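You operate a simulated robot arm through the tools that you are given. There is no shell and no other tool. Be economical: measure what you need, move in short steps, check, and stop when the job is done.

The job below is to be done with a simulated robot arm. You get a single attempt, and the scene is never put back.

TASK
Try the emergency stop: start a run, hit it, pull it out again, bring the ram down, switch off.
Fine: one run; hit it before the cube cracks; zero the screen before you switch off; leave the cube inside.

Only the result counts: the job must be done as asked and must still hold three seconds after the hand-in. Knocking over, shifting, dropping, spilling or breaking anything else fails it.

THE ROBOT
A 7-joint arm with a two-finger gripper, on a carriage that runs on a rail from [-2102, 2] to [278, 0] (x, y) and turns from -2.845 to 2.967 rad about z. Base frame: it is fixed where the carriage stands at the start and does not move with it; the origin is on the floor, on the carriage's upright axis, x ahead of it, y to its left, z up. Units: mm, rad, N and s.
Its first joint turns from -2.601 to 2.601 rad. Places, roughly: 25 mm spacer [500, -1250, 250]; 50 mm spacer [750, -1250, 250]; 75 mm spacer [1500, -250, 1000]; cube [1500, 500, 1000]; cylinder [500, -1250, 1000]; debris pan [1250, 500, 250]; latch handle [1200, 400, 1100]; main switch knob [1300, -100, 1200]; rate dial [1300, -100, 1400]; release valve knob [1300, 0, 900]; screen [1300, 100, 1300]; steel cap [500, -1250, 250]; tray [750, -1000, 750]. Payload 2.45 kg.
The TCP is the grasp point between the finger pads, 26 mm short of the fingertips. In the tool frame z runs along the fingers and y along their closing line. Largest opening 96 mm; the body of the gripper starts 69 mm behind the TCP.
Orientation is told as [roll, pitch, yaw] about the base's x, y, z axes, in that order, counted from this pose: with the fingers straight down and closing along the base's y, the tool's x points along the base's -x, its y along +y and its z along -z.

THE INTERFACE
- The arm moves only by the tool nudge_tool. Its argument "deltas" is one flat list of numbers, 7 for each row, row after row: the shift along the base's x, y, z in mm, then the turn, a rotation vector about the base's x, y, z in rad, then the finger opening in mm, from 0 to 96. In form: [tx, ty, tz, ax, ay, az, grip, tx, ty, tz, ax, ay, az, grip, ...]. A call has 1 to 20 rows; each row shifts and turns the commanded pose from where the row before left it. A row lasts 0.2 s, in which the tool goes at most 50 mm and 0.15 rad; a call with a longer step from one row to the next is refused whole, and so is a gripper value outside its range. Where a pose cannot be reached the arm comes as near as it can. A force on the tool above 40 N (or 10 N above the force at the start of the call, whichever is more), or a blocked arm, ends the call early, and 0.2 s more pass. Each finger halts on what it meets, pressing with about 34 N; the grip force reading is that of the motor and also rises with nothing between the fingers. The clock runs only during rows and for 0.2 s after the last one: add rows that do not move to give the fingers time. The reply holds the time, the measured pose of the TCP, the force on the tool along the base axes, the opening and the grip force, in the units named above and with some noise, with the torque about the TCP (base axes, N m) and any sound that the robot's microphone picked up, and new pictures: "show" is both (left out), scene, wrist or none.
- Cameras (640 x 400 px; columns grow to the right, rows downward): "scene" is now at [18.5, 112.7, 1409]; the picture's right is [-0.54, -0.84, 0.00], its down [-0.30, 0.19, -0.93] and it looks along [0.79, -0.50, -0.36] (base axes); focal length 285 px, centre (320, 200). "wrist" rides on the gripper at [82, 3, -98] in the tool frame; the picture's right is [-0.04, 1.00, 0.00], its down [-0.73, -0.03, -0.68] and it looks along [-0.68, -0.03, 0.73] (tool axes); focal length 256 px, centre (320, 200). There is no depth. A picture from a camera that has moved, and an enlarged one, comes with that camera's place and axes in the base frame and with its lens. The place of the scene camera against the robot may be out by one fixed shift of up to 25 mm in any direction.
- lift_body(by): slides the trunk up (or, below 0, down) by that many mm; the arm and the scene camera ride with it, the base frame stays. It gives what a move gives, with no picture.
- roll_base(legs): drives the robot by 1 to 6 legs, each [ahead, left, turn to the left] in mm, mm and rad, along the robot's own axes; the way and the turn of a leg run together, so that a leg with both is an arc; at most 1500 mm and 3.142 rad a leg. The arm and the cameras ride along, it lands a little off, and it stops where it bumps. It keeps to its track: a leg is cut to what the track allows. It gives what a move gives, and a new picture of the scene camera.
- pan_tilt(pan, tilt): turns the head with the scene camera to pan (to the left, within 2.705 rad either way) and tilt (down, from -0.506 to 1.204), counted from straight ahead of the robot. It gives what a move gives, and a new picture of the scene camera.
- enlarge(camera, box): a new picture of the part [left, top, right, bottom] of that camera's present view, enlarged. It takes no simulated time.
- hand_in(): hands the job in; it is judged then, once.

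Go step by step. Nothing tells you exact positions but the pictures and the camera data: compare them with the known pose of the tool, close in by small moves and look again before you grip or let go. The budget is 120 turns and 260 pictures, counting those below and the enlarged ones. Unless the task says otherwise, let go and move clear before handing in, and close with one line.

The tools are called as a command line: name --argument value ..., lists and objects as JSON in quotes. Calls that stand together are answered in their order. nudge_tool: Moves the arm, as the interface text tells. Its arguments: {"type":"object","properties":{"deltas":{"type":"array","items":{"type":"number"}},"show":{"type":"string","enum":["both","scene","wrist","none"]}},"required":["deltas"]} The other tools are called the same way: lift_body (by) slides the trunk up or down; roll_base (legs) drives the base; pan_tilt (pan, tilt) turns the head that bears the scene camera; enlarge (camera, box) takes an enlarged picture of a part of a camera's view; hand_in () hands the job in.

At the start:

```text
clock: 0.0
eef_pos: [742.1, 170.8, 998.3]
tool_rot: [0.001, -0.009, 0.0]
contact_force: [1.0, -1.3, -0.1]
moment: [0.02, -0.02, -0.01]
gripper_width: 96.1
finger_force: 0.1
trunk travel left (down, up): [-379.0, 331.0]
robot x, y, heading: [0.6, 2.2, -0.002]
head pan, tilt: [-0.564, 0.365]
```

scene: 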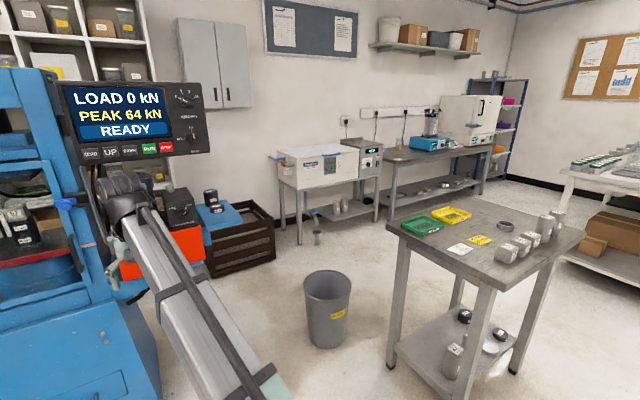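
wrist: 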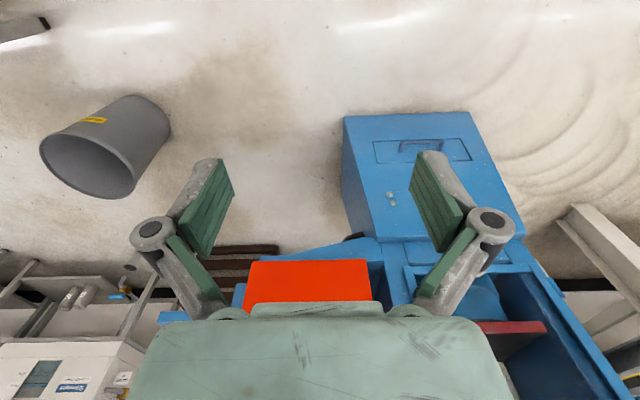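

I see the blue compression tester on the left, with its screen and buttons, and a parts table on the right. I'll turn the head to the machine and look closely.

pan_tilt --pan 0.1 --tilt 0.2

```text
clock: 1.0
eef_pos: [741.4, 171.7, 1000.1]
tool_rot: [0.003, -0.009, 0.002]
contact_force: [0.6, -0.8, -0.3]
moment: [0.01, 0.02, 0.01]
gripper_width: 96.1
finger_force: 0.0
trunk travel left (down, up): [-379.0, 331.0]
robot x, y, heading: [-1.2, -0.1, -0.002]
head pan, tilt: [0.099, 0.201]
camera scene: at [32.6, 171.6, 1424.3], right [0.1, -1.0, 0.0], down [-0.2, -0.02, -0.98], along [0.98, 0.1, -0.2], focal length 285 px, centre (320, 200)
```

scene: 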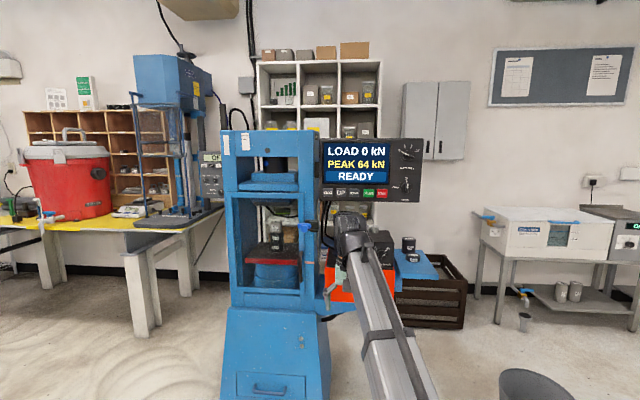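

enlarge --camera "scene" --box '[310, 130, 430, 205]'

enlarge --camera "scene" --box '[210, 120, 450, 320]'

```text
5.33 times, centred on (370, 168) of scene
camera zoom: at [32.6, 171.6, 1424.3], right [0.1, -1.0, 0.0], down [-0.2, -0.02, -0.98], along [0.98, 0.1, -0.2], focal length 1519 px, centre (53, 373)
```

zoom: 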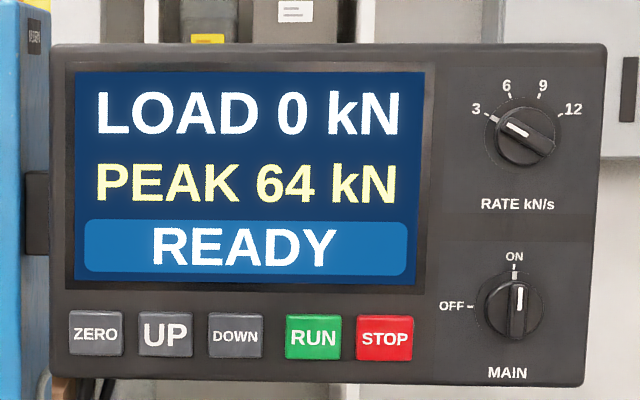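

```text
2.00 times, centred on (330, 220) of scene
camera zoom: at [32.6, 171.6, 1424.3], right [0.1, -1.0, 0.0], down [-0.2, -0.02, -0.98], along [0.98, 0.1, -0.2], focal length 570 px, centre (300, 160)
```

zoom: 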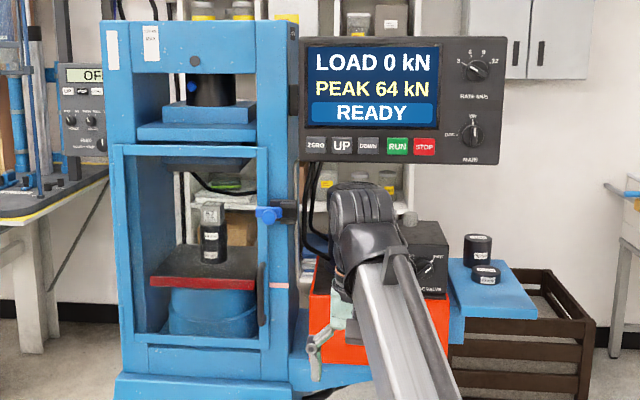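

The arm hides part of the machine. I'll swing the tool to the right and look again.

nudge_tool --deltas '[-30, -40, 0, 0, 0, 0, 40, -30, -40, 0, 0, 0, 0, 0, -30, -40, 0, 0, 0, 0, 0, -20, -45, 0, 0, 0, 0, 0, -10, -45, 0, 0, 0, 0, 0, 0, -45, 0, 0, 0, 0, 0, 0, -45, 0, 0, 0, 0, 0, 0, -45, 0, 0, 0, 0, 0, 0, -45, 0, 0, 0, 0, 0, 0, -45, 0, 0, 0, 0, 0]' --show "scene"

```text
clock: 3.2
eef_pos: [648.0, -259.7, 948.1]
tool_rot: [0.003, -0.008, 0.0]
contact_force: [0.1, 0.0, -0.1]
moment: [-0.04, 0.01, 0.02]
gripper_width: 0.2
finger_force: 28.4
out of reach, approached as far as the arm can: row 1, 2, 3, 4, 5
trunk travel left (down, up): [-379.0, 331.0]
robot x, y, heading: [1.8, -4.7, -0.004]
head pan, tilt: [0.099, 0.201]
camera scene: at [32.6, 172.2, 1424.3], right [0.1, -0.99, 0.0], down [-0.2, -0.02, -0.98], along [0.98, 0.1, -0.2], focal length 285 px, centre (320, 200)
```

scene: 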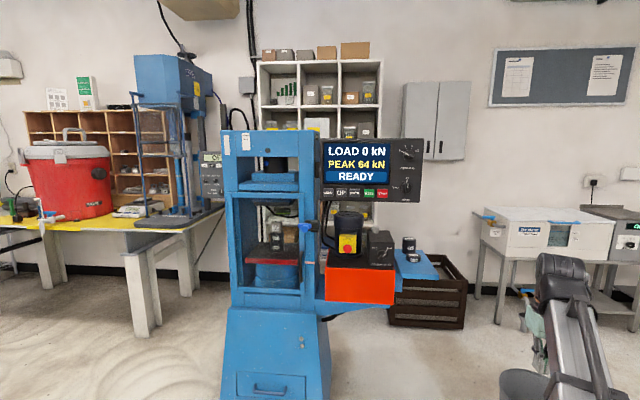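

enlarge --camera "scene" --box '[305, 195, 445, 310]'

enlarge --camera "scene" --box '[215, 180, 345, 310]'

```text
3.48 times, centred on (375, 252) of scene
camera zoom: at [32.6, 172.2, 1424.3], right [0.1, -0.99, 0.0], down [-0.2, -0.02, -0.98], along [0.98, 0.1, -0.2], focal length 991 px, centre (129, 17)
```

zoom: 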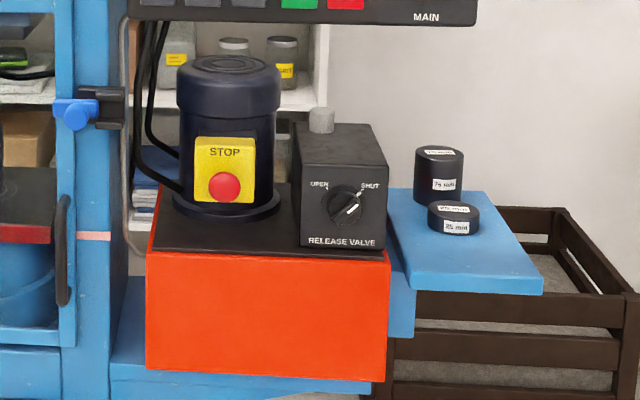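

```text
3.08 times, centred on (280, 245) of scene
camera zoom: at [32.6, 172.2, 1424.3], right [0.1, -0.99, 0.0], down [-0.2, -0.02, -0.98], along [0.98, 0.1, -0.2], focal length 877 px, centre (443, 62)
```

zoom: 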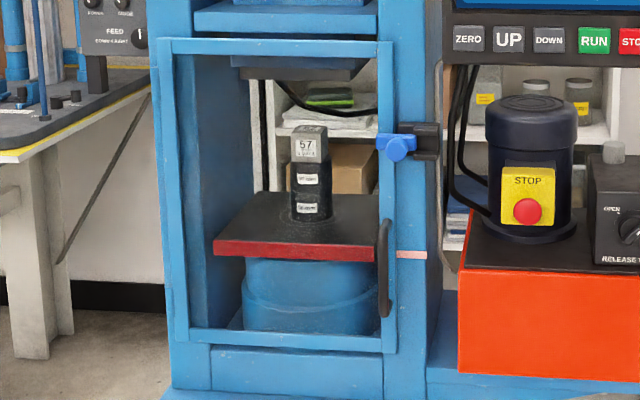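

The emergency stop is the red mushroom on the pump motor, the valve is at SHUT, the main switch is ON and the cube stands on spacers inside. I'll drive ahead and turn the tool to point forward.

roll_base --legs '[[220, 0, 0]]'

nudge_tool --deltas '[0, 20, 20, 0, -0.143, 0, 0, 0, 20, 20, 0, -0.143, 0, 0, 0, 20, 20, 0, -0.143, 0, 0, 0, 20, 20, 0, -0.143, 0, 0, 0, 20, 20, 0, -0.143, 0, 0, 0, 20, 20, 0, -0.143, 0, 0, 0, 20, 20, 0, -0.143, 0, 0, 0, 20, 20, 0, -0.143, 0, 0, 0, 20, 20, 0, -0.143, 0, 0, 0, 20, 20, 0, -0.143, 0, 0, 0, 20, 0, 0, -0.141, 0, 0]'

```text
clock: 4.9
eef_pos: [870.3, -256.5, 947.8]
tool_rot: [0.004, -0.007, 0.006]
contact_force: [0.5, -0.2, -0.7]
moment: [0.01, 0.0, 0.01]
gripper_width: 0.2
finger_force: 28.4
trunk travel left (down, up): [-379.0, 331.0]
robot x, y, heading: [219.5, -1.6, 0.009]
head pan, tilt: [0.099, 0.201]
camera scene: at [251.4, 171.7, 1424.3], right [0.1, -0.99, 0.0], down [-0.2, -0.02, -0.98], along [0.97, 0.1, -0.2], focal length 285 px, centre (320, 200)
```

scene: 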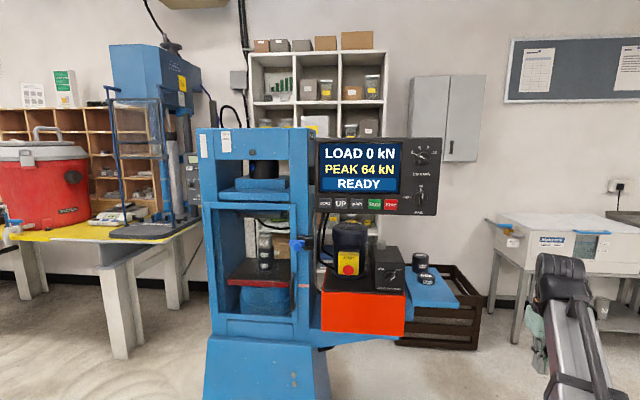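

```text
clock: 7.3
eef_pos: [867.5, -35.7, 1147.9]
tool_rot: [-2.764, -1.559, 2.766]
contact_force: [0.1, 0.1, -0.1]
moment: [-0.01, 0.02, -0.01]
gripper_width: 0.0
finger_force: 28.2
trunk travel left (down, up): [-379.0, 331.0]
robot x, y, heading: [220.8, -1.7, 0.011]
head pan, tilt: [0.099, 0.201]
camera scene: at [251.4, 171.5, 1424.4], right [0.1, -0.99, 0.0], down [-0.2, -0.02, -0.98], along [0.97, 0.1, -0.2], focal length 285 px, centre (320, 200)
camera wrist: at [771.9, -32.9, 1065.4], right [0.0, 1.0, 0.04], down [-0.69, -0.03, 0.73], along [0.73, -0.02, 0.69], focal length 256 px, centre (320, 200)
```

scene: 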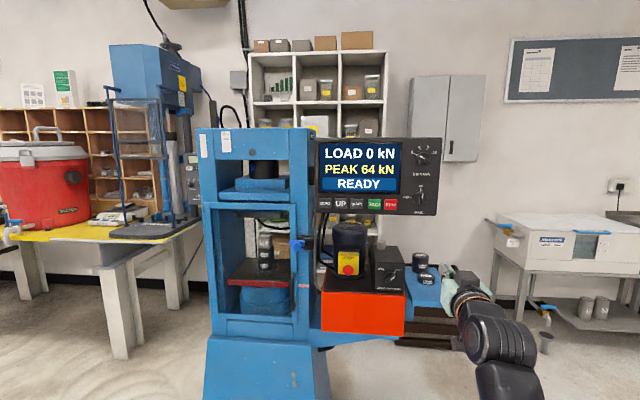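
wrist: 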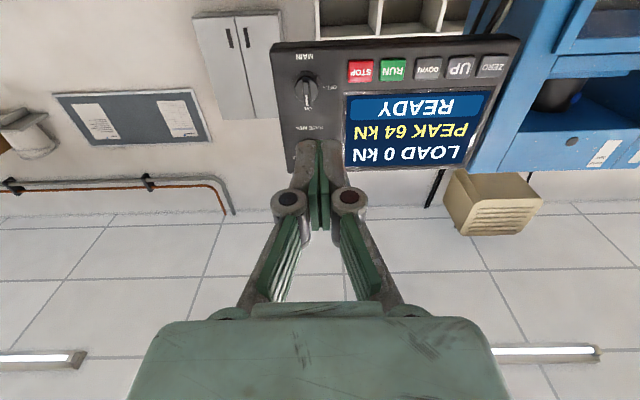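

The tool now points at the panel. I'll check the door latch and the stop button up close before planning the presses.

enlarge --camera "scene" --box '[200, 195, 320, 345]'

enlarge --camera "scene" --box '[280, 195, 440, 295]'

nudge_tool --deltas '[40, 20, -30, 0, 0, 0, 0, 40, 30, -30, 0, 0, 0, 0, 0, 35, -30, 0, 0, 0, 0, 0, 35, -30, 0, 0, 0, 0, 0, 35, -30, 0, 0, 0, 0, 0, 35, -30, 0, 0, 0, 0, 0, 20, -20, 0, 0, 0, 0]'

```text
2.67 times, centred on (260, 270) of scene
camera zoom: at [251.4, 171.5, 1424.4], right [0.1, -0.99, 0.0], down [-0.2, -0.02, -0.98], along [0.97, 0.1, -0.2], focal length 760 px, centre (480, 13)
```

zoom: 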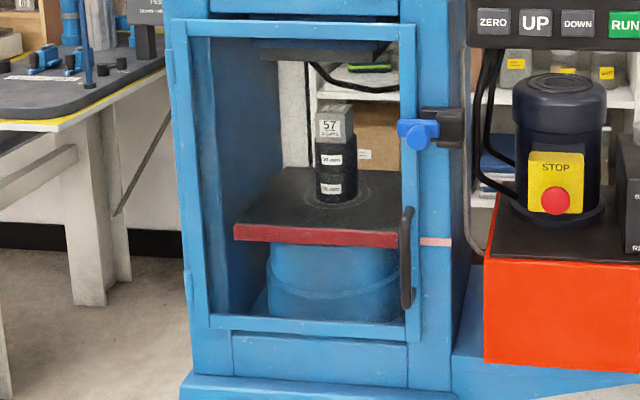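

```text
4.00 times, centred on (360, 245) of scene
camera zoom: at [251.4, 171.5, 1424.4], right [0.1, -0.99, 0.0], down [-0.2, -0.02, -0.98], along [0.97, 0.1, -0.2], focal length 1140 px, centre (160, 20)
```

zoom: 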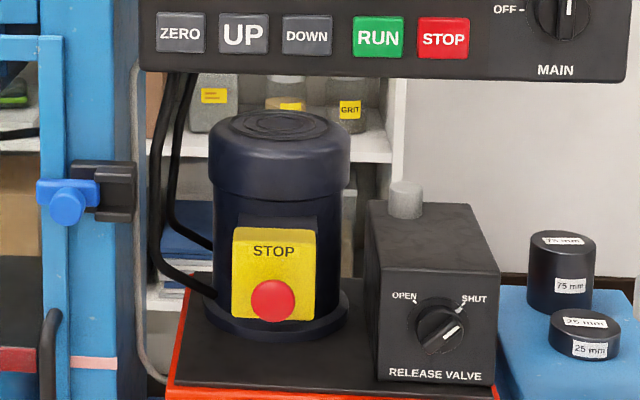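

```text
refused: row 1 steps farther than a row can; nothing moved
```

The door is shut and latched, and the valve is at SHUT. I'll bring the tool in front of the mushroom to locate it with the wrist camera.

nudge_tool --deltas '[15, 30, -28, 0, 0, 0, 0, 15, 30, -28, 0, 0, 0, 0, 15, 30, -28, 0, 0, 0, 0, 15, 30, -28, 0, 0, 0, 0, 15, 30, -28, 0, 0, 0, 0, 15, 30, -28, 0, 0, 0, 0, 0, 20, -20, 0, 0, 0, 0]'

```text
clock: 8.9
eef_pos: [959.3, 163.7, 960.6]
tool_rot: [-2.612, -1.563, 2.616]
contact_force: [-0.3, 0.5, 0.7]
moment: [-0.01, -0.01, 0.02]
gripper_width: 0.0
finger_force: 28.8
trunk travel left (down, up): [-379.0, 331.0]
robot x, y, heading: [219.1, -0.3, 0.004]
head pan, tilt: [0.099, 0.201]
camera scene: at [251.5, 171.5, 1424.4], right [0.1, -0.99, 0.0], down [-0.2, -0.02, -0.98], along [0.97, 0.1, -0.2], focal length 285 px, centre (320, 200)
camera wrist: at [862.3, 166.2, 878.2], right [0.0, 1.0, 0.04], down [-0.68, -0.03, 0.73], along [0.73, -0.02, 0.68], focal length 256 px, centre (320, 200)
```

scene: 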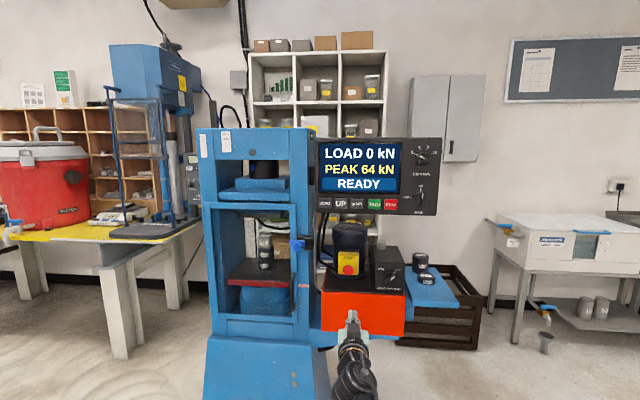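
wrist: 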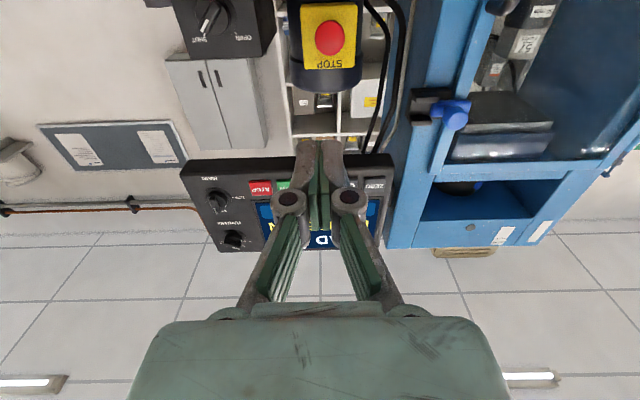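

The mushroom comes out near (1248, 176, 951). I'll close in to sharpen that.

nudge_tool --deltas '[45, 3, -3, 0, 0, 0, 0, 45, 3, -3, 0, 0, 0, 0, 45, 3, -3, 0, 0, 0, 0, 36, 3, -1, 0, 0, 0, 0]'

```text
clock: 9.9
eef_pos: [1131.0, 172.8, 950.2]
tool_rot: [-2.571, -1.559, 2.575]
contact_force: [0.3, 0.5, -0.7]
moment: [-0.01, 0.03, 0.0]
gripper_width: 0.0
finger_force: 28.2
trunk travel left (down, up): [-379.0, 331.0]
robot x, y, heading: [218.6, -2.3, 0.002]
head pan, tilt: [0.099, 0.201]
camera scene: at [251.4, 171.7, 1424.3], right [0.1, -0.99, 0.0], down [-0.2, -0.02, -0.98], along [0.97, 0.1, -0.2], focal length 285 px, centre (320, 200)
camera wrist: at [1034.6, 177.3, 867.8], right [0.0, 1.0, 0.04], down [-0.68, -0.03, 0.73], along [0.73, -0.02, 0.68], focal length 256 px, centre (320, 200)
```

scene: 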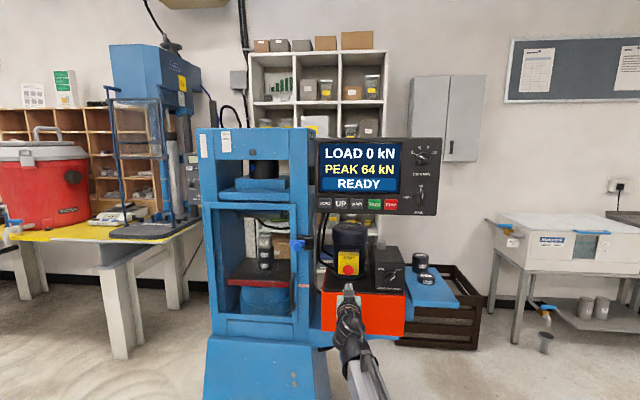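
wrist: 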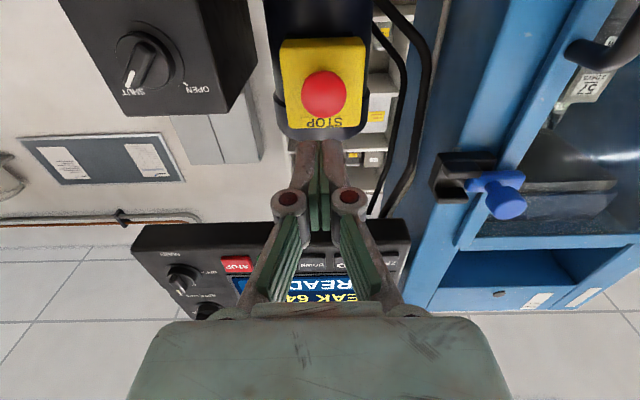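

The mushroom is at about (1260, 178, 953), so that is settled. Next I'll go up in front of RUN and locate it the same way.

nudge_tool --deltas '[-20, -10, 37, 0, 0, 0, 0, 0, -13, 37, 0, 0, 0, 0, 0, -13, 37, 0, 0, 0, 0, 0, -13, 37, 0, 0, 0, 0, 0, -13, 37, 0, 0, 0, 0, 0, -13, 37, 0, 0, 0, 0, 0, -13, 38, 0, 0, 0, 0]'

```text
clock: 11.5
eef_pos: [1111.9, 86.7, 1208.9]
tool_rot: [-2.47, -1.563, 2.471]
contact_force: [0.0, -0.1, -0.9]
moment: [0.01, 0.0, -0.05]
gripper_width: 0.0
finger_force: 28.7
trunk travel left (down, up): [-379.0, 331.0]
robot x, y, heading: [217.6, 2.9, 0.004]
head pan, tilt: [0.099, 0.201]
camera scene: at [251.7, 171.9, 1424.3], right [0.1, -0.99, 0.0], down [-0.2, -0.02, -0.98], along [0.97, 0.1, -0.2], focal length 285 px, centre (320, 200)
camera wrist: at [1014.9, 89.8, 1126.2], right [0.0, 1.0, 0.03], down [-0.68, -0.03, 0.73], along [0.73, -0.02, 0.68], focal length 256 px, centre (320, 200)
```

scene: 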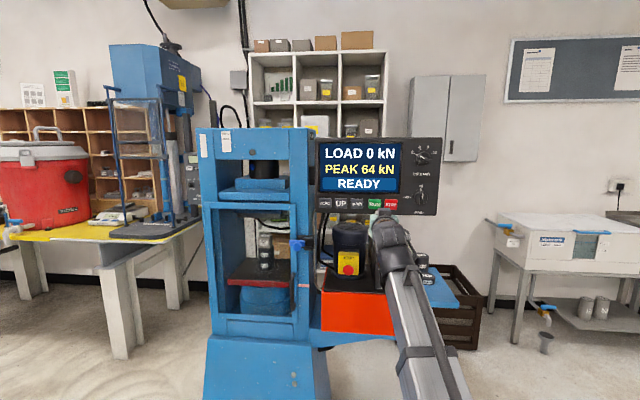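
wrist: 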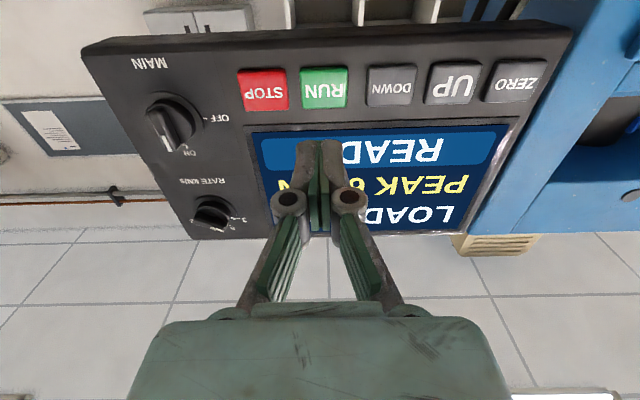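

RUN is straight ahead at about (1249, 90, 1209). I'll approach it carefully.

nudge_tool --deltas '[40, 2, 0, 0, 0, 0, 0, 40, 1, 0, 0, 0, 0, 0, 10, 0, 0, 0, 0, 0, 0]'

```text
clock: 12.3
eef_pos: [1200.8, 89.8, 1209.3]
tool_rot: [-2.608, -1.562, 2.61]
contact_force: [-0.9, 0.3, 0.3]
moment: [0.0, 0.01, -0.02]
gripper_width: 0.0
finger_force: 27.6
trunk travel left (down, up): [-379.0, 331.0]
robot x, y, heading: [220.9, 1.1, 0.008]
head pan, tilt: [0.099, 0.201]
camera scene: at [251.6, 171.7, 1424.3], right [0.1, -0.99, 0.0], down [-0.2, -0.02, -0.98], along [0.97, 0.1, -0.2], focal length 285 px, centre (320, 200)
camera wrist: at [1103.2, 92.9, 1127.2], right [0.0, 1.0, 0.04], down [-0.68, -0.03, 0.73], along [0.73, -0.02, 0.68], focal length 256 px, centre (320, 200)
```

scene: 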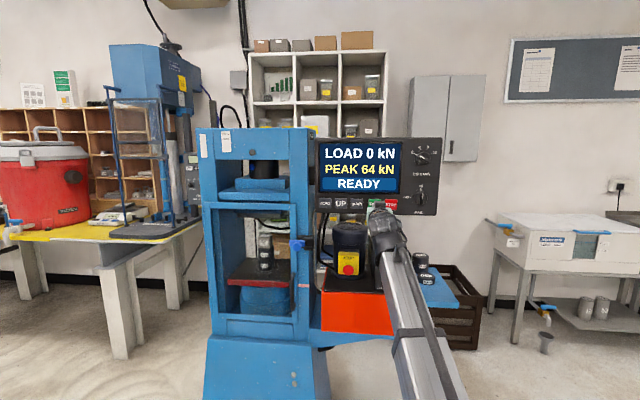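
wrist: 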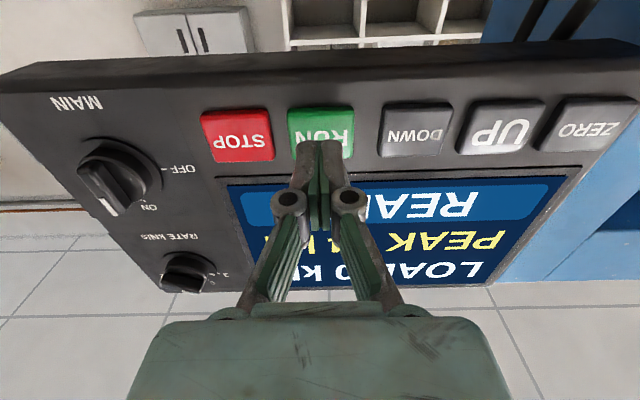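

RUN's face is near x = 1263. I'll go in with small final steps.

nudge_tool --deltas '[15, 1, 1, 0, 0, 0, 0, 10, 0, 1, 0, 0, 0, 0, 4, 0, 0, 0, 0, 0, 0, 3, 0, 0, 0, 0, 0, 0]'

```text
clock: 13.3
eef_pos: [1233.2, 90.6, 1211.7]
tool_rot: [-2.619, -1.562, 2.619]
contact_force: [-1.1, 0.7, -0.3]
moment: [0.0, 0.06, 0.02]
gripper_width: 5.9
finger_force: 28.7
trunk travel left (down, up): [-379.0, 331.0]
robot x, y, heading: [218.1, -5.3, 0.003]
head pan, tilt: [0.099, 0.201]
heard: click
camera scene: at [251.3, 171.7, 1424.3], right [0.1, -0.99, 0.0], down [-0.2, -0.02, -0.98], along [0.97, 0.1, -0.2], focal length 285 px, centre (320, 200)
camera wrist: at [1136.3, 94.2, 1129.7], right [0.0, 1.0, 0.04], down [-0.68, -0.03, 0.73], along [0.73, -0.02, 0.68], focal length 256 px, centre (320, 200)
```

scene: 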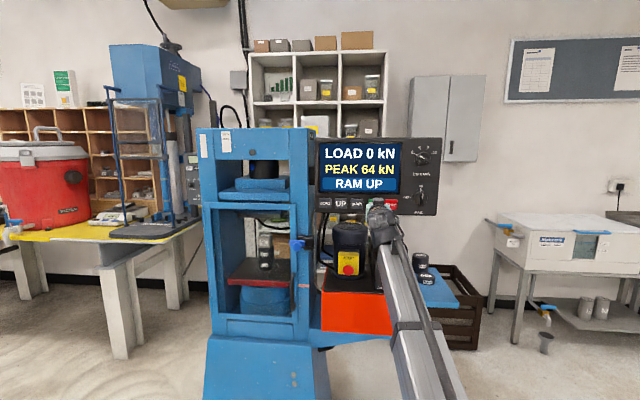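
wrist: 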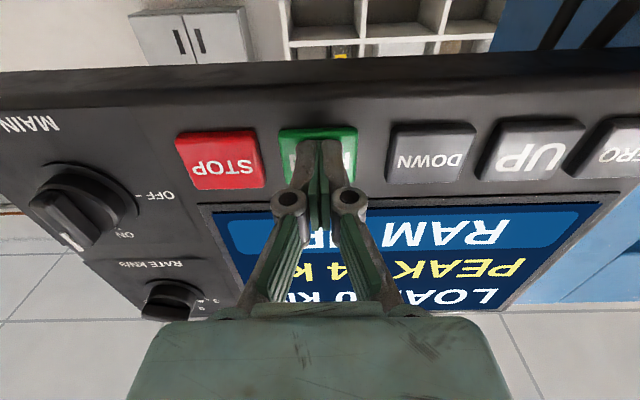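

The run has started (RAM UP). I'll back off and move in front of the mushroom.

nudge_tool --deltas '[-45, 0, 0, 0, 0, 0, 0, -40, 0, 0, 0, 0, 0, 0, 0, 13, -43, 0, 0, 0, 0, 0, 15, -43, 0, 0, 0, 0, 0, 15, -43, 0, 0, 0, 0, 0, 15, -43, 0, 0, 0, 0, 0, 15, -43, 0, 0, 0, 0, 0, 15, -43, 0, 0, 0, 0]'

```text
clock: 15.1
eef_pos: [1148.5, 178.2, 954.5]
tool_rot: [-2.609, -1.563, 2.612]
contact_force: [-0.2, -0.7, 0.1]
moment: [-0.01, 0.02, 0.0]
gripper_width: 0.4
finger_force: 28.5
trunk travel left (down, up): [-379.0, 331.0]
robot x, y, heading: [220.5, -0.5, 0.01]
head pan, tilt: [0.099, 0.201]
camera scene: at [251.3, 171.5, 1424.4], right [0.1, -0.99, 0.0], down [-0.2, -0.02, -0.98], along [0.97, 0.1, -0.2], focal length 285 px, centre (320, 200)
camera wrist: at [1051.6, 182.2, 871.6], right [0.0, 1.0, 0.04], down [-0.68, -0.03, 0.73], along [0.73, -0.02, 0.68], focal length 256 px, centre (320, 200)
```

scene: 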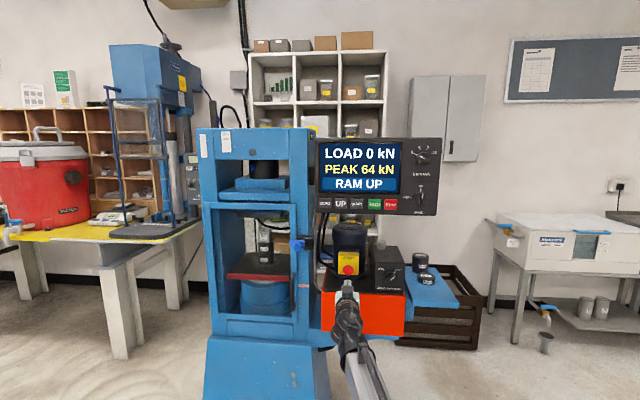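
wrist: 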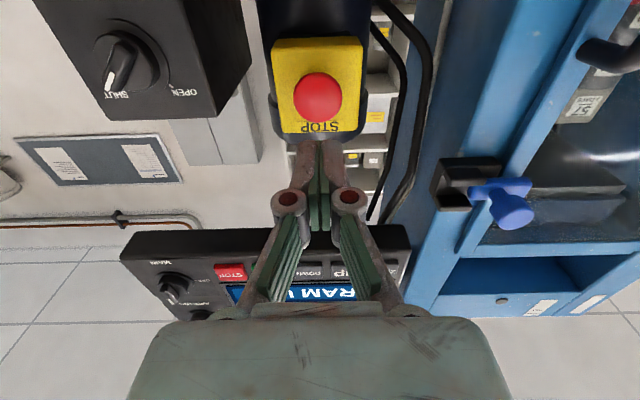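

The ram is rising. I'll pre-position just short of the mushroom and watch the screen.

nudge_tool --deltas '[30, 0, -2, 0, 0, 0, 0, 20, 0, 0, 0, 0, 0, 0]'

```text
clock: 15.7
eef_pos: [1198.1, 179.2, 950.7]
tool_rot: [-2.629, -1.562, 2.632]
contact_force: [-0.3, 0.3, 0.9]
moment: [-0.02, 0.01, -0.03]
gripper_width: 0.2
finger_force: 28.6
trunk travel left (down, up): [-379.0, 331.0]
robot x, y, heading: [220.8, -0.1, 0.005]
head pan, tilt: [0.099, 0.201]
camera scene: at [251.4, 171.8, 1424.3], right [0.1, -0.99, 0.0], down [-0.2, -0.02, -0.98], along [0.97, 0.1, -0.2], focal length 285 px, centre (320, 200)
camera wrist: at [1102.0, 182.6, 868.8], right [0.0, 1.0, 0.04], down [-0.68, -0.03, 0.73], along [0.73, -0.02, 0.68], focal length 256 px, centre (320, 200)
```

scene: 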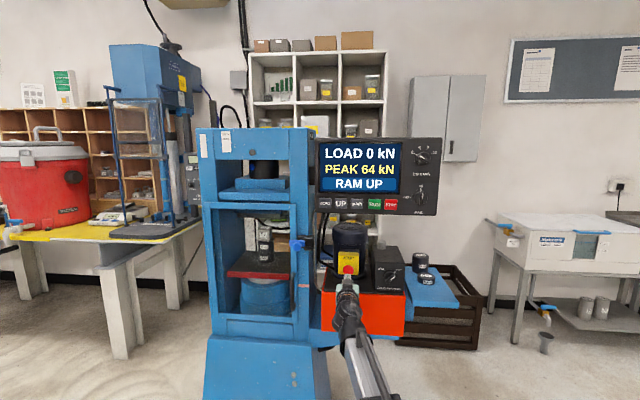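
wrist: 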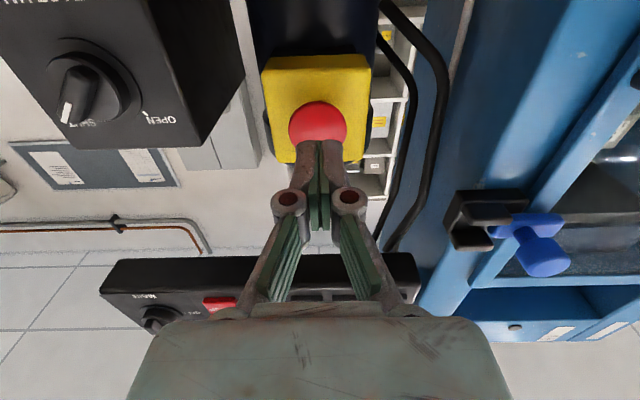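

Close now; I'll wait and watch for the load.

nudge_tool --deltas '[10, -1, 3, 0, 0, 0, 0, 0, 0, 0, 0, 0, 0, 0, 0, 0, 0, 0, 0, 0, 0, 0, 0, 0, 0, 0, 0, 0, 0, 0, 0, 0, 0, 0, 0]' --show "scene"

```text
clock: 16.9
eef_pos: [1207.9, 176.7, 955.2]
tool_rot: [-2.602, -1.562, 2.604]
contact_force: [-0.9, -0.1, 0.9]
moment: [-0.02, -0.01, -0.01]
gripper_width: 0.0
finger_force: 28.7
trunk travel left (down, up): [-379.0, 331.0]
robot x, y, heading: [221.5, -0.2, 0.002]
head pan, tilt: [0.099, 0.201]
camera scene: at [251.5, 171.7, 1424.3], right [0.1, -0.99, 0.0], down [-0.2, -0.02, -0.98], along [0.97, 0.1, -0.2], focal length 285 px, centre (320, 200)
```

scene: 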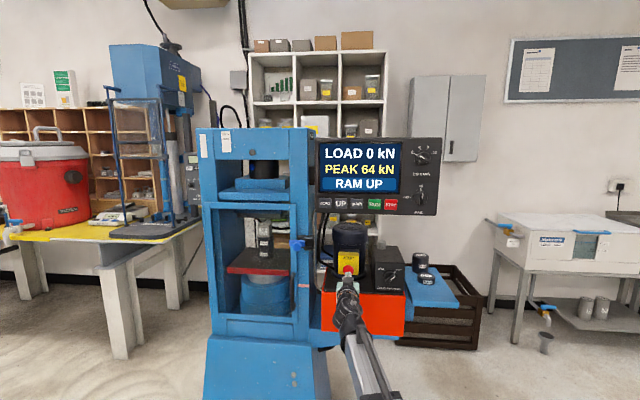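

Still RAM UP; waiting in place.

nudge_tool --deltas '[0, 0, 0, 0, 0, 0, 0, 0, 0, 0, 0, 0, 0, 0, 0, 0, 0, 0, 0, 0, 0, 0, 0, 0, 0, 0, 0, 0, 0, 0, 0, 0, 0, 0, 0, 0, 0, 0, 0, 0, 0, 0, 0, 0, 0, 0, 0, 0, 0, 0, 0, 0, 0, 0, 0, 0, 0, 0, 0, 0, 0, 0, 0]' --show "both"

enlarge --camera "scene" --box '[200, 125, 440, 275]'

```text
clock: 18.9
eef_pos: [1207.8, 177.7, 954.0]
tool_rot: [-2.602, -1.562, 2.604]
contact_force: [-0.3, 0.4, 0.8]
moment: [-0.01, -0.01, -0.01]
gripper_width: 0.2
finger_force: 28.5
trunk travel left (down, up): [-379.0, 331.0]
robot x, y, heading: [221.2, -2.0, 0.008]
head pan, tilt: [0.099, 0.201]
camera scene: at [251.5, 171.7, 1424.3], right [0.1, -0.99, 0.0], down [-0.2, -0.02, -0.98], along [0.97, 0.1, -0.2], focal length 285 px, centre (320, 200)
camera wrist: at [1111.8, 181.4, 871.5], right [0.0, 1.0, 0.04], down [-0.68, -0.03, 0.73], along [0.73, -0.02, 0.68], focal length 256 px, centre (320, 200)
```

scene: 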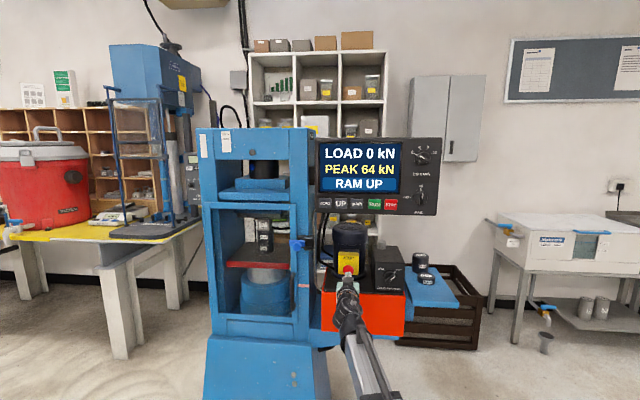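
wrist: 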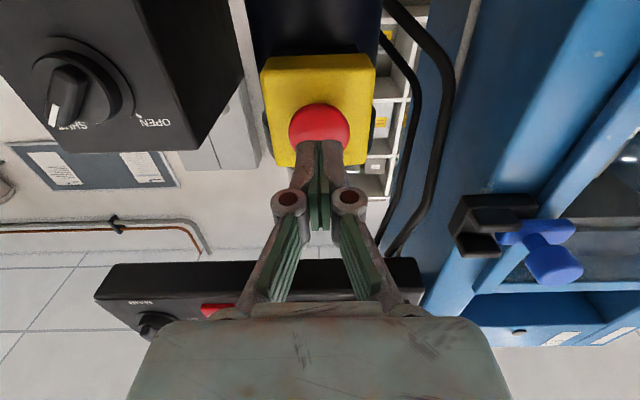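

```text
2.67 times, centred on (320, 200) of scene
camera zoom: at [251.5, 171.7, 1424.3], right [0.1, -0.99, 0.0], down [-0.2, -0.02, -0.98], along [0.97, 0.1, -0.2], focal length 760 px, centre (320, 200)
```

zoom: 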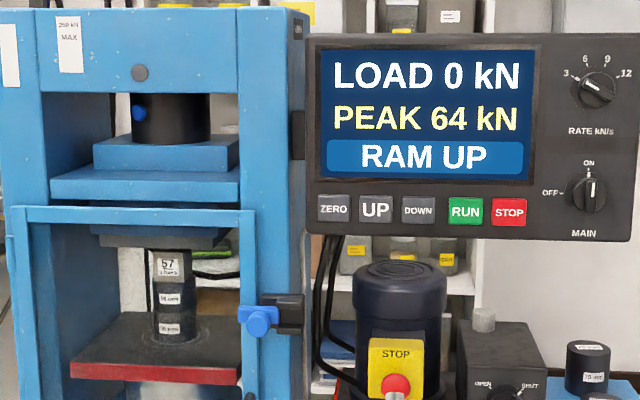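

The cube is close to the upper platen. I'll take short polls now.

nudge_tool --deltas '[0, 0, 0, 0, 0, 0, 0, 0, 0, 0, 0, 0, 0, 0, 0, 0, 0, 0, 0, 0, 0]' --show "scene"

```text
clock: 19.7
eef_pos: [1207.8, 178.9, 954.5]
tool_rot: [-2.601, -1.559, 2.603]
contact_force: [-0.5, -1.2, -0.4]
moment: [-0.02, 0.01, 0.01]
gripper_width: 0.3
finger_force: 28.2
trunk travel left (down, up): [-379.0, 331.0]
robot x, y, heading: [220.3, -1.8, 0.005]
head pan, tilt: [0.099, 0.201]
camera scene: at [251.5, 171.7, 1424.3], right [0.1, -0.99, 0.0], down [-0.2, -0.02, -0.98], along [0.97, 0.1, -0.2], focal length 285 px, centre (320, 200)
```

scene: 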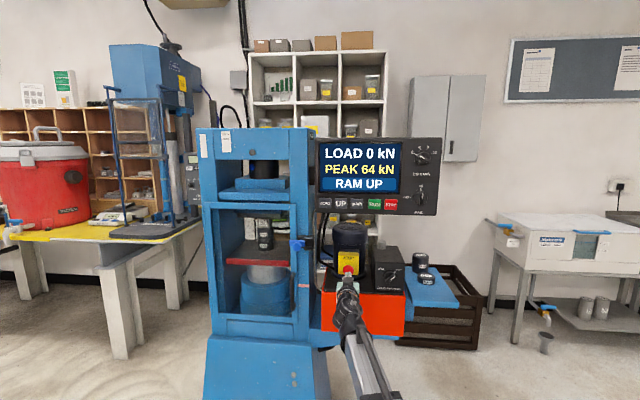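

nudge_tool --deltas '[0, 0, 0, 0, 0, 0, 0, 0, 0, 0, 0, 0, 0, 0, 0, 0, 0, 0, 0, 0, 0]' --show "scene"

```text
clock: 20.5
eef_pos: [1207.0, 178.9, 954.3]
tool_rot: [-2.6, -1.562, 2.601]
contact_force: [-0.2, 0.3, -1.0]
moment: [0.01, -0.01, 0.03]
gripper_width: 0.0
finger_force: 28.5
trunk travel left (down, up): [-379.0, 331.0]
robot x, y, heading: [219.2, 1.1, 0.004]
head pan, tilt: [0.099, 0.201]
camera scene: at [251.5, 171.7, 1424.3], right [0.1, -0.99, 0.0], down [-0.2, -0.02, -0.98], along [0.97, 0.1, -0.2], focal length 285 px, centre (320, 200)
```

scene: 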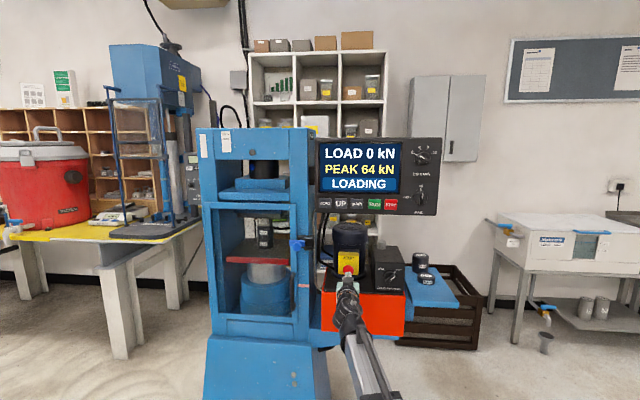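

LOADING has begun, so I'll hit the emergency stop now.

nudge_tool --deltas '[15, 0, 0, 0, 0, 0, 0, 8, 0, 0, 0, 0, 0, 0, 6, 0, 0, 0, 0, 0, 0, 6, 0, 0, 0, 0, 0, 0, 6, 0, 0, 0, 0, 0, 0]'

```text
clock: 21.7
eef_pos: [1243.5, 178.2, 955.2]
tool_rot: [-2.634, -1.562, 2.635]
contact_force: [-37.7, -2.7, -12.0]
moment: [-0.07, 0.24, -0.11]
gripper_width: 6.1
finger_force: 29.0
trunk travel left (down, up): [-379.0, 331.0]
robot x, y, heading: [219.5, -1.5, 0.003]
head pan, tilt: [0.099, 0.201]
camera scene: at [248.7, 171.7, 1424.2], right [0.1, -0.99, 0.0], down [-0.2, -0.02, -0.98], along [0.97, 0.1, -0.2], focal length 285 px, centre (320, 200)
camera wrist: at [1147.5, 181.7, 872.1], right [0.0, 1.0, 0.04], down [-0.68, -0.03, 0.73], along [0.73, -0.02, 0.68], focal length 256 px, centre (320, 200)
```

scene: 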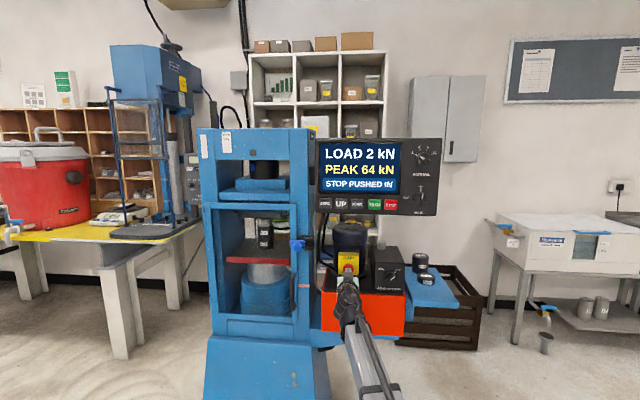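
wrist: 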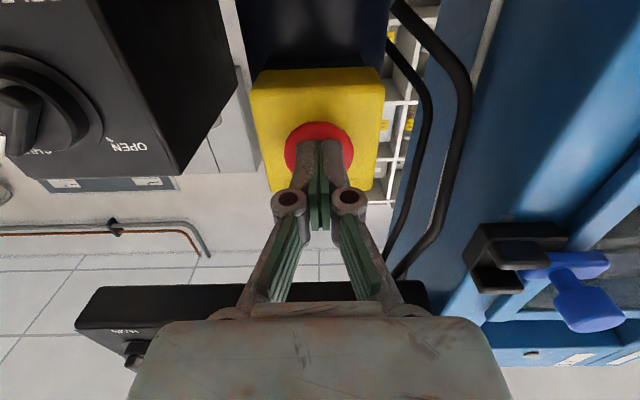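

STOP PUSHED IN at 2 kN, so the hit worked. I'll back off, open the fingers and look before gripping the mushroom.

nudge_tool --deltas '[-30, 0, 0, 0, 0, 0, 0, -10, 0, 0, 0, 0, 0, 64, 0, 0, 0, 0, 0, 0, 64, 0, 0, 0, 0, 0, 0, 64]'

enlarge --camera "scene" --box '[310, 130, 430, 205]'

enlarge --camera "wrist" --box '[220, 50, 420, 175]'

```text
clock: 22.7
eef_pos: [1209.8, 180.0, 955.5]
tool_rot: [-2.599, -1.561, 2.602]
contact_force: [0.9, 1.5, -0.3]
moment: [0.03, -0.03, 0.03]
gripper_width: 64.2
finger_force: 0.1
trunk travel left (down, up): [-379.0, 331.0]
robot x, y, heading: [219.1, -0.8, 0.002]
head pan, tilt: [0.099, 0.201]
camera scene: at [251.5, 171.7, 1424.3], right [0.1, -0.99, 0.0], down [-0.2, -0.02, -0.98], along [0.97, 0.1, -0.2], focal length 285 px, centre (320, 200)
camera wrist: at [1112.9, 183.4, 871.4], right [0.0, 1.0, 0.04], down [-0.68, -0.03, 0.73], along [0.73, -0.02, 0.68], focal length 256 px, centre (320, 200)
```

scene: 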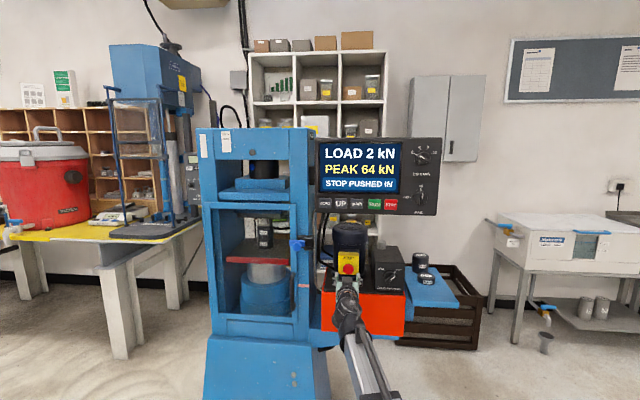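
wrist: 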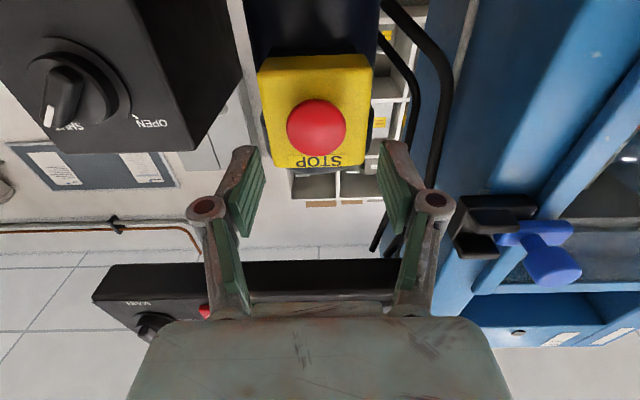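

```text
5.33 times, centred on (370, 168) of scene
camera zoom: at [251.5, 171.7, 1424.3], right [0.1, -0.99, 0.0], down [-0.2, -0.02, -0.98], along [0.97, 0.1, -0.2], focal length 1519 px, centre (53, 373)
```

zoom: 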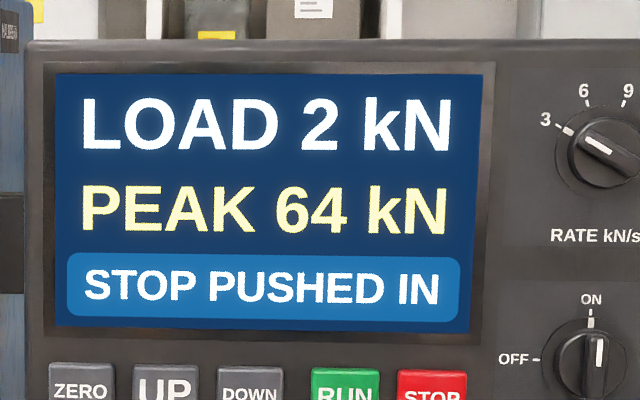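

```text
3.20 times, centred on (320, 112) of wrist
camera zoom: at [1112.9, 183.4, 871.4], right [0.0, 1.0, 0.04], down [-0.68, -0.03, 0.73], along [0.73, -0.02, 0.68], focal length 819 px, centre (320, 480)
```

zoom: 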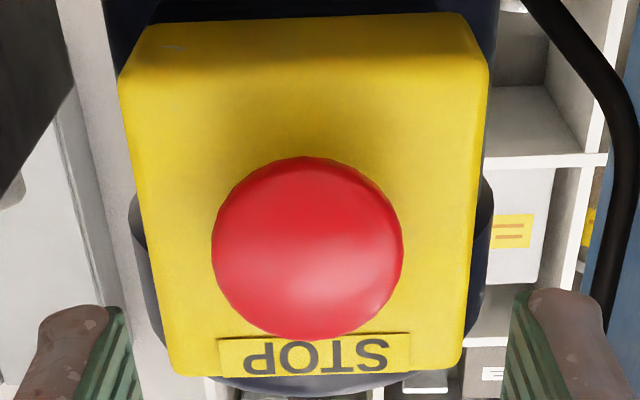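

The mushroom is centred between the fingers, so I'll advance over it and close.

nudge_tool --deltas '[30, 0, -2, 0, 0, 0, 64, 10, 0, 0, 0, 0, 0, 64, 4, 0, 0, 0, 0, 0, 64, 0, 0, 0, 0, 0, 0, 30, 0, 0, 0, 0, 0, 0, 30, 0, 0, 0, 0, 0, 0, 30]' --show "wrist"

```text
clock: 24.1
eef_pos: [1251.8, 176.6, 952.1]
tool_rot: [-2.633, -1.563, 2.631]
contact_force: [-13.2, -7.9, -4.0]
moment: [-0.01, 0.04, -0.23]
gripper_width: 38.7
finger_force: 45.0
trunk travel left (down, up): [-379.0, 331.0]
robot x, y, heading: [219.3, -0.6, 0.001]
head pan, tilt: [0.099, 0.201]
camera wrist: at [1154.7, 180.9, 870.1], right [0.0, 1.0, 0.04], down [-0.68, -0.03, 0.73], along [0.73, -0.02, 0.68], focal length 256 px, centre (320, 200)
```

wrist: 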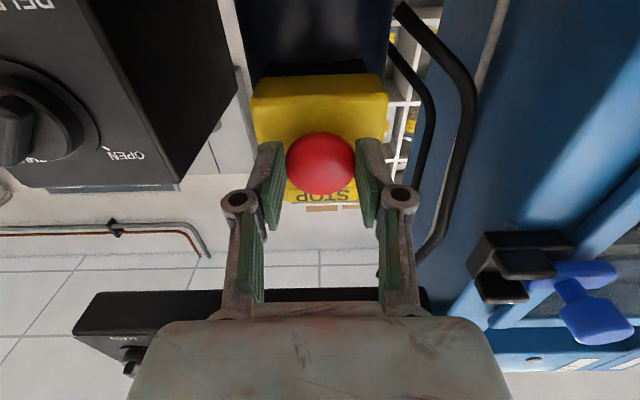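

The fingers hold the mushroom at 38.7 mm. I'll pull it straight out.

nudge_tool --deltas '[0, 0, 0, 0, 0, 0, 20, -6, 0, 0, 0, 0, 0, 20, -6, 0, 0, 0, 0, 0, 20, -6, 0, 0, 0, 0, 0, 20, -4, 0, 0, 0, 0, 0, 20]'

```text
clock: 25.3
eef_pos: [1230.5, 178.3, 954.1]
tool_rot: [-2.604, -1.562, 2.607]
contact_force: [1.1, 0.9, -0.5]
moment: [0.01, -0.03, -0.03]
gripper_width: 20.0
finger_force: 0.1
trunk travel left (down, up): [-379.0, 331.0]
robot x, y, heading: [218.8, -1.3, 0.006]
head pan, tilt: [0.099, 0.201]
camera scene: at [251.6, 171.7, 1424.4], right [0.1, -0.99, 0.0], down [-0.2, -0.02, -0.98], along [0.97, 0.1, -0.2], focal length 285 px, centre (320, 200)
camera wrist: at [1133.8, 181.9, 870.5], right [0.0, 1.0, 0.04], down [-0.68, -0.03, 0.73], along [0.73, -0.02, 0.68], focal length 256 px, centre (320, 200)
```

scene: 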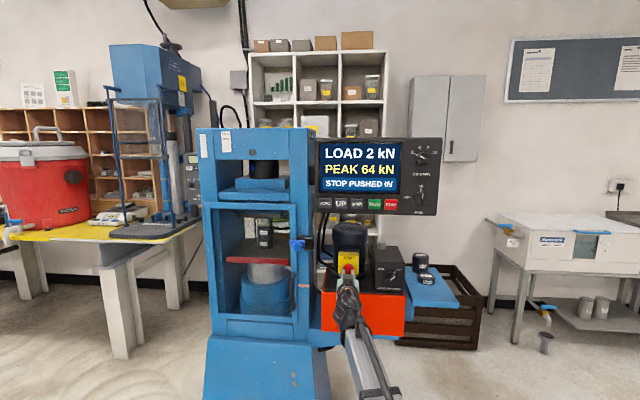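
wrist: 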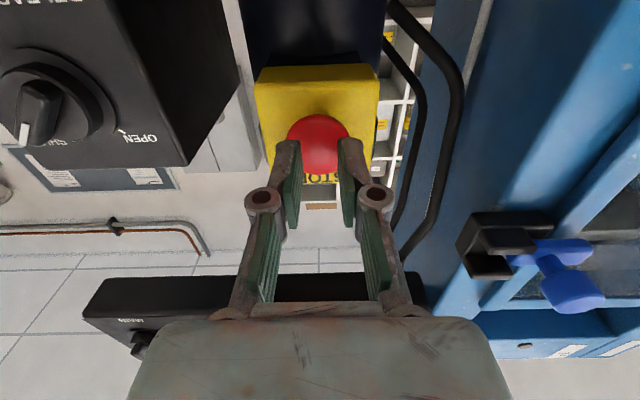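

The fingers slipped off and it is still in. I'll open and grip deeper.

nudge_tool --deltas '[-20, 0, -1, 0, 0, 0, 64, 0, 0, 0, 0, 0, 0, 64, 30, 0, 0, 0, 0, 0, 64, 15, 0, 0, 0, 0, 0, 64, 6, 0, 0, 0, 0, 0, 64, 3, 0, 0, 0, 0, 0, 64]' --show "wrist"

```text
clock: 26.7
eef_pos: [1264.3, 178.7, 952.3]
tool_rot: [-2.618, -1.562, 2.618]
contact_force: [-0.1, -0.1, 0.2]
moment: [0.01, 0.0, 0.0]
gripper_width: 64.2
finger_force: 0.0
trunk travel left (down, up): [-379.0, 331.0]
robot x, y, heading: [225.0, 2.0, 0.005]
head pan, tilt: [0.099, 0.201]
camera wrist: at [1167.7, 182.1, 869.6], right [0.0, 1.0, 0.04], down [-0.68, -0.03, 0.73], along [0.73, -0.02, 0.68], focal length 256 px, centre (320, 200)
```

wrist: 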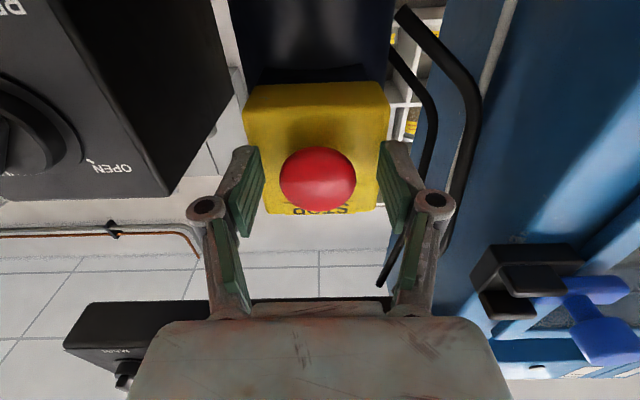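

No contact yet at this depth. I'll advance a little more, then close.

nudge_tool --deltas '[3, 0, 0, 0, 0, 0, 64, 3, 0, 0, 0, 0, 0, 64, 0, 0, 0, 0, 0, 0, 20, 0, 0, 0, 0, 0, 0, 20, 0, 0, 0, 0, 0, 0, 10, 0, 0, 0, 0, 0, 0, 0]' --show "wrist"

```text
clock: 28.1
eef_pos: [1268.6, 175.5, 953.2]
tool_rot: [-2.659, -1.562, 2.661]
contact_force: [-36.4, -7.8, -11.3]
moment: [-0.16, 0.51, -0.35]
gripper_width: 40.0
finger_force: 45.4
trunk travel left (down, up): [-379.0, 331.0]
robot x, y, heading: [221.2, 0.0, 0.006]
head pan, tilt: [0.099, 0.201]
camera wrist: at [1171.4, 180.9, 870.2], right [0.0, 1.0, 0.04], down [-0.68, -0.03, 0.73], along [0.73, -0.02, 0.68], focal length 256 px, centre (320, 200)
```

wrist: 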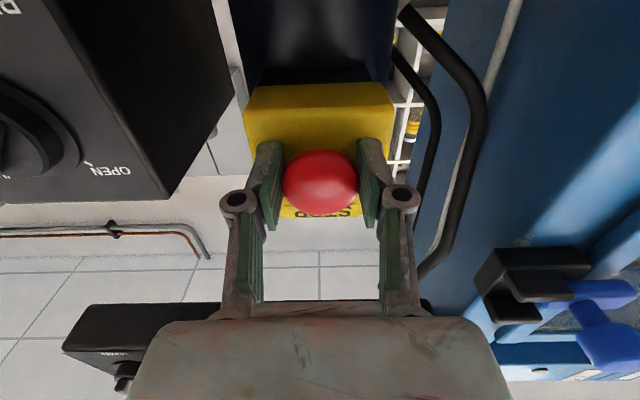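

That is a firmer grip, around the full rim. I'll pull with the grip fully closed.

nudge_tool --deltas '[-6, 0, 0, 0, 0, 0, 0, -6, 0, 0, 0, 0, 0, 0, -6, 0, 0, 0, 0, 0, 0, -6, 0, 0, 0, 0, 0, 0]'

```text
clock: 29.1
eef_pos: [1249.8, 176.9, 949.5]
tool_rot: [-2.563, -1.561, 2.565]
contact_force: [38.1, -3.0, 10.2]
moment: [0.02, 0.11, -0.02]
gripper_width: 40.1
finger_force: 44.6
trunk travel left (down, up): [-379.0, 331.0]
robot x, y, heading: [220.8, 0.8, -0.001]
head pan, tilt: [0.099, 0.201]
camera scene: at [254.5, 171.2, 1424.4], right [0.1, -0.99, 0.0], down [-0.2, -0.02, -0.98], along [0.97, 0.1, -0.2], focal length 285 px, centre (320, 200)
camera wrist: at [1153.1, 180.6, 867.8], right [0.0, 1.0, 0.04], down [-0.68, -0.03, 0.73], along [0.73, -0.02, 0.68], focal length 256 px, centre (320, 200)
```

scene: 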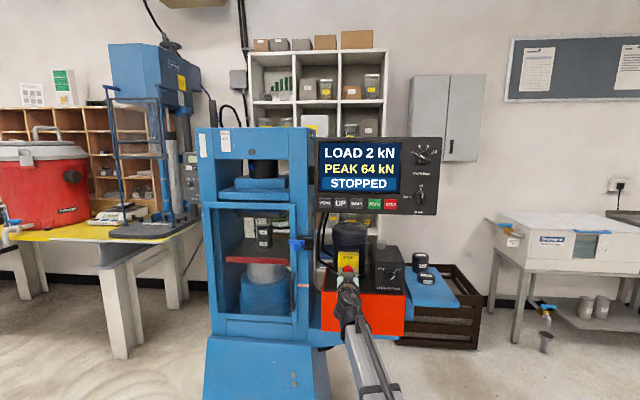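
wrist: 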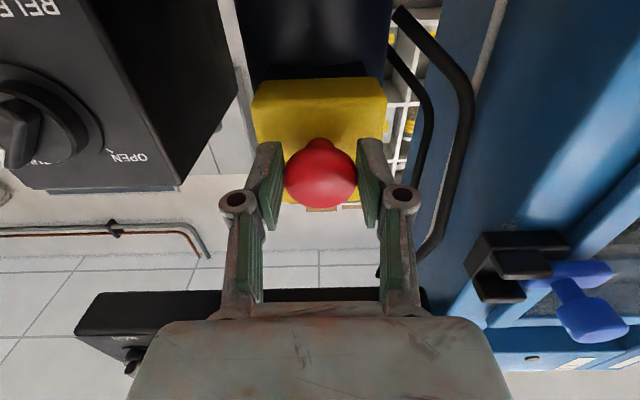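

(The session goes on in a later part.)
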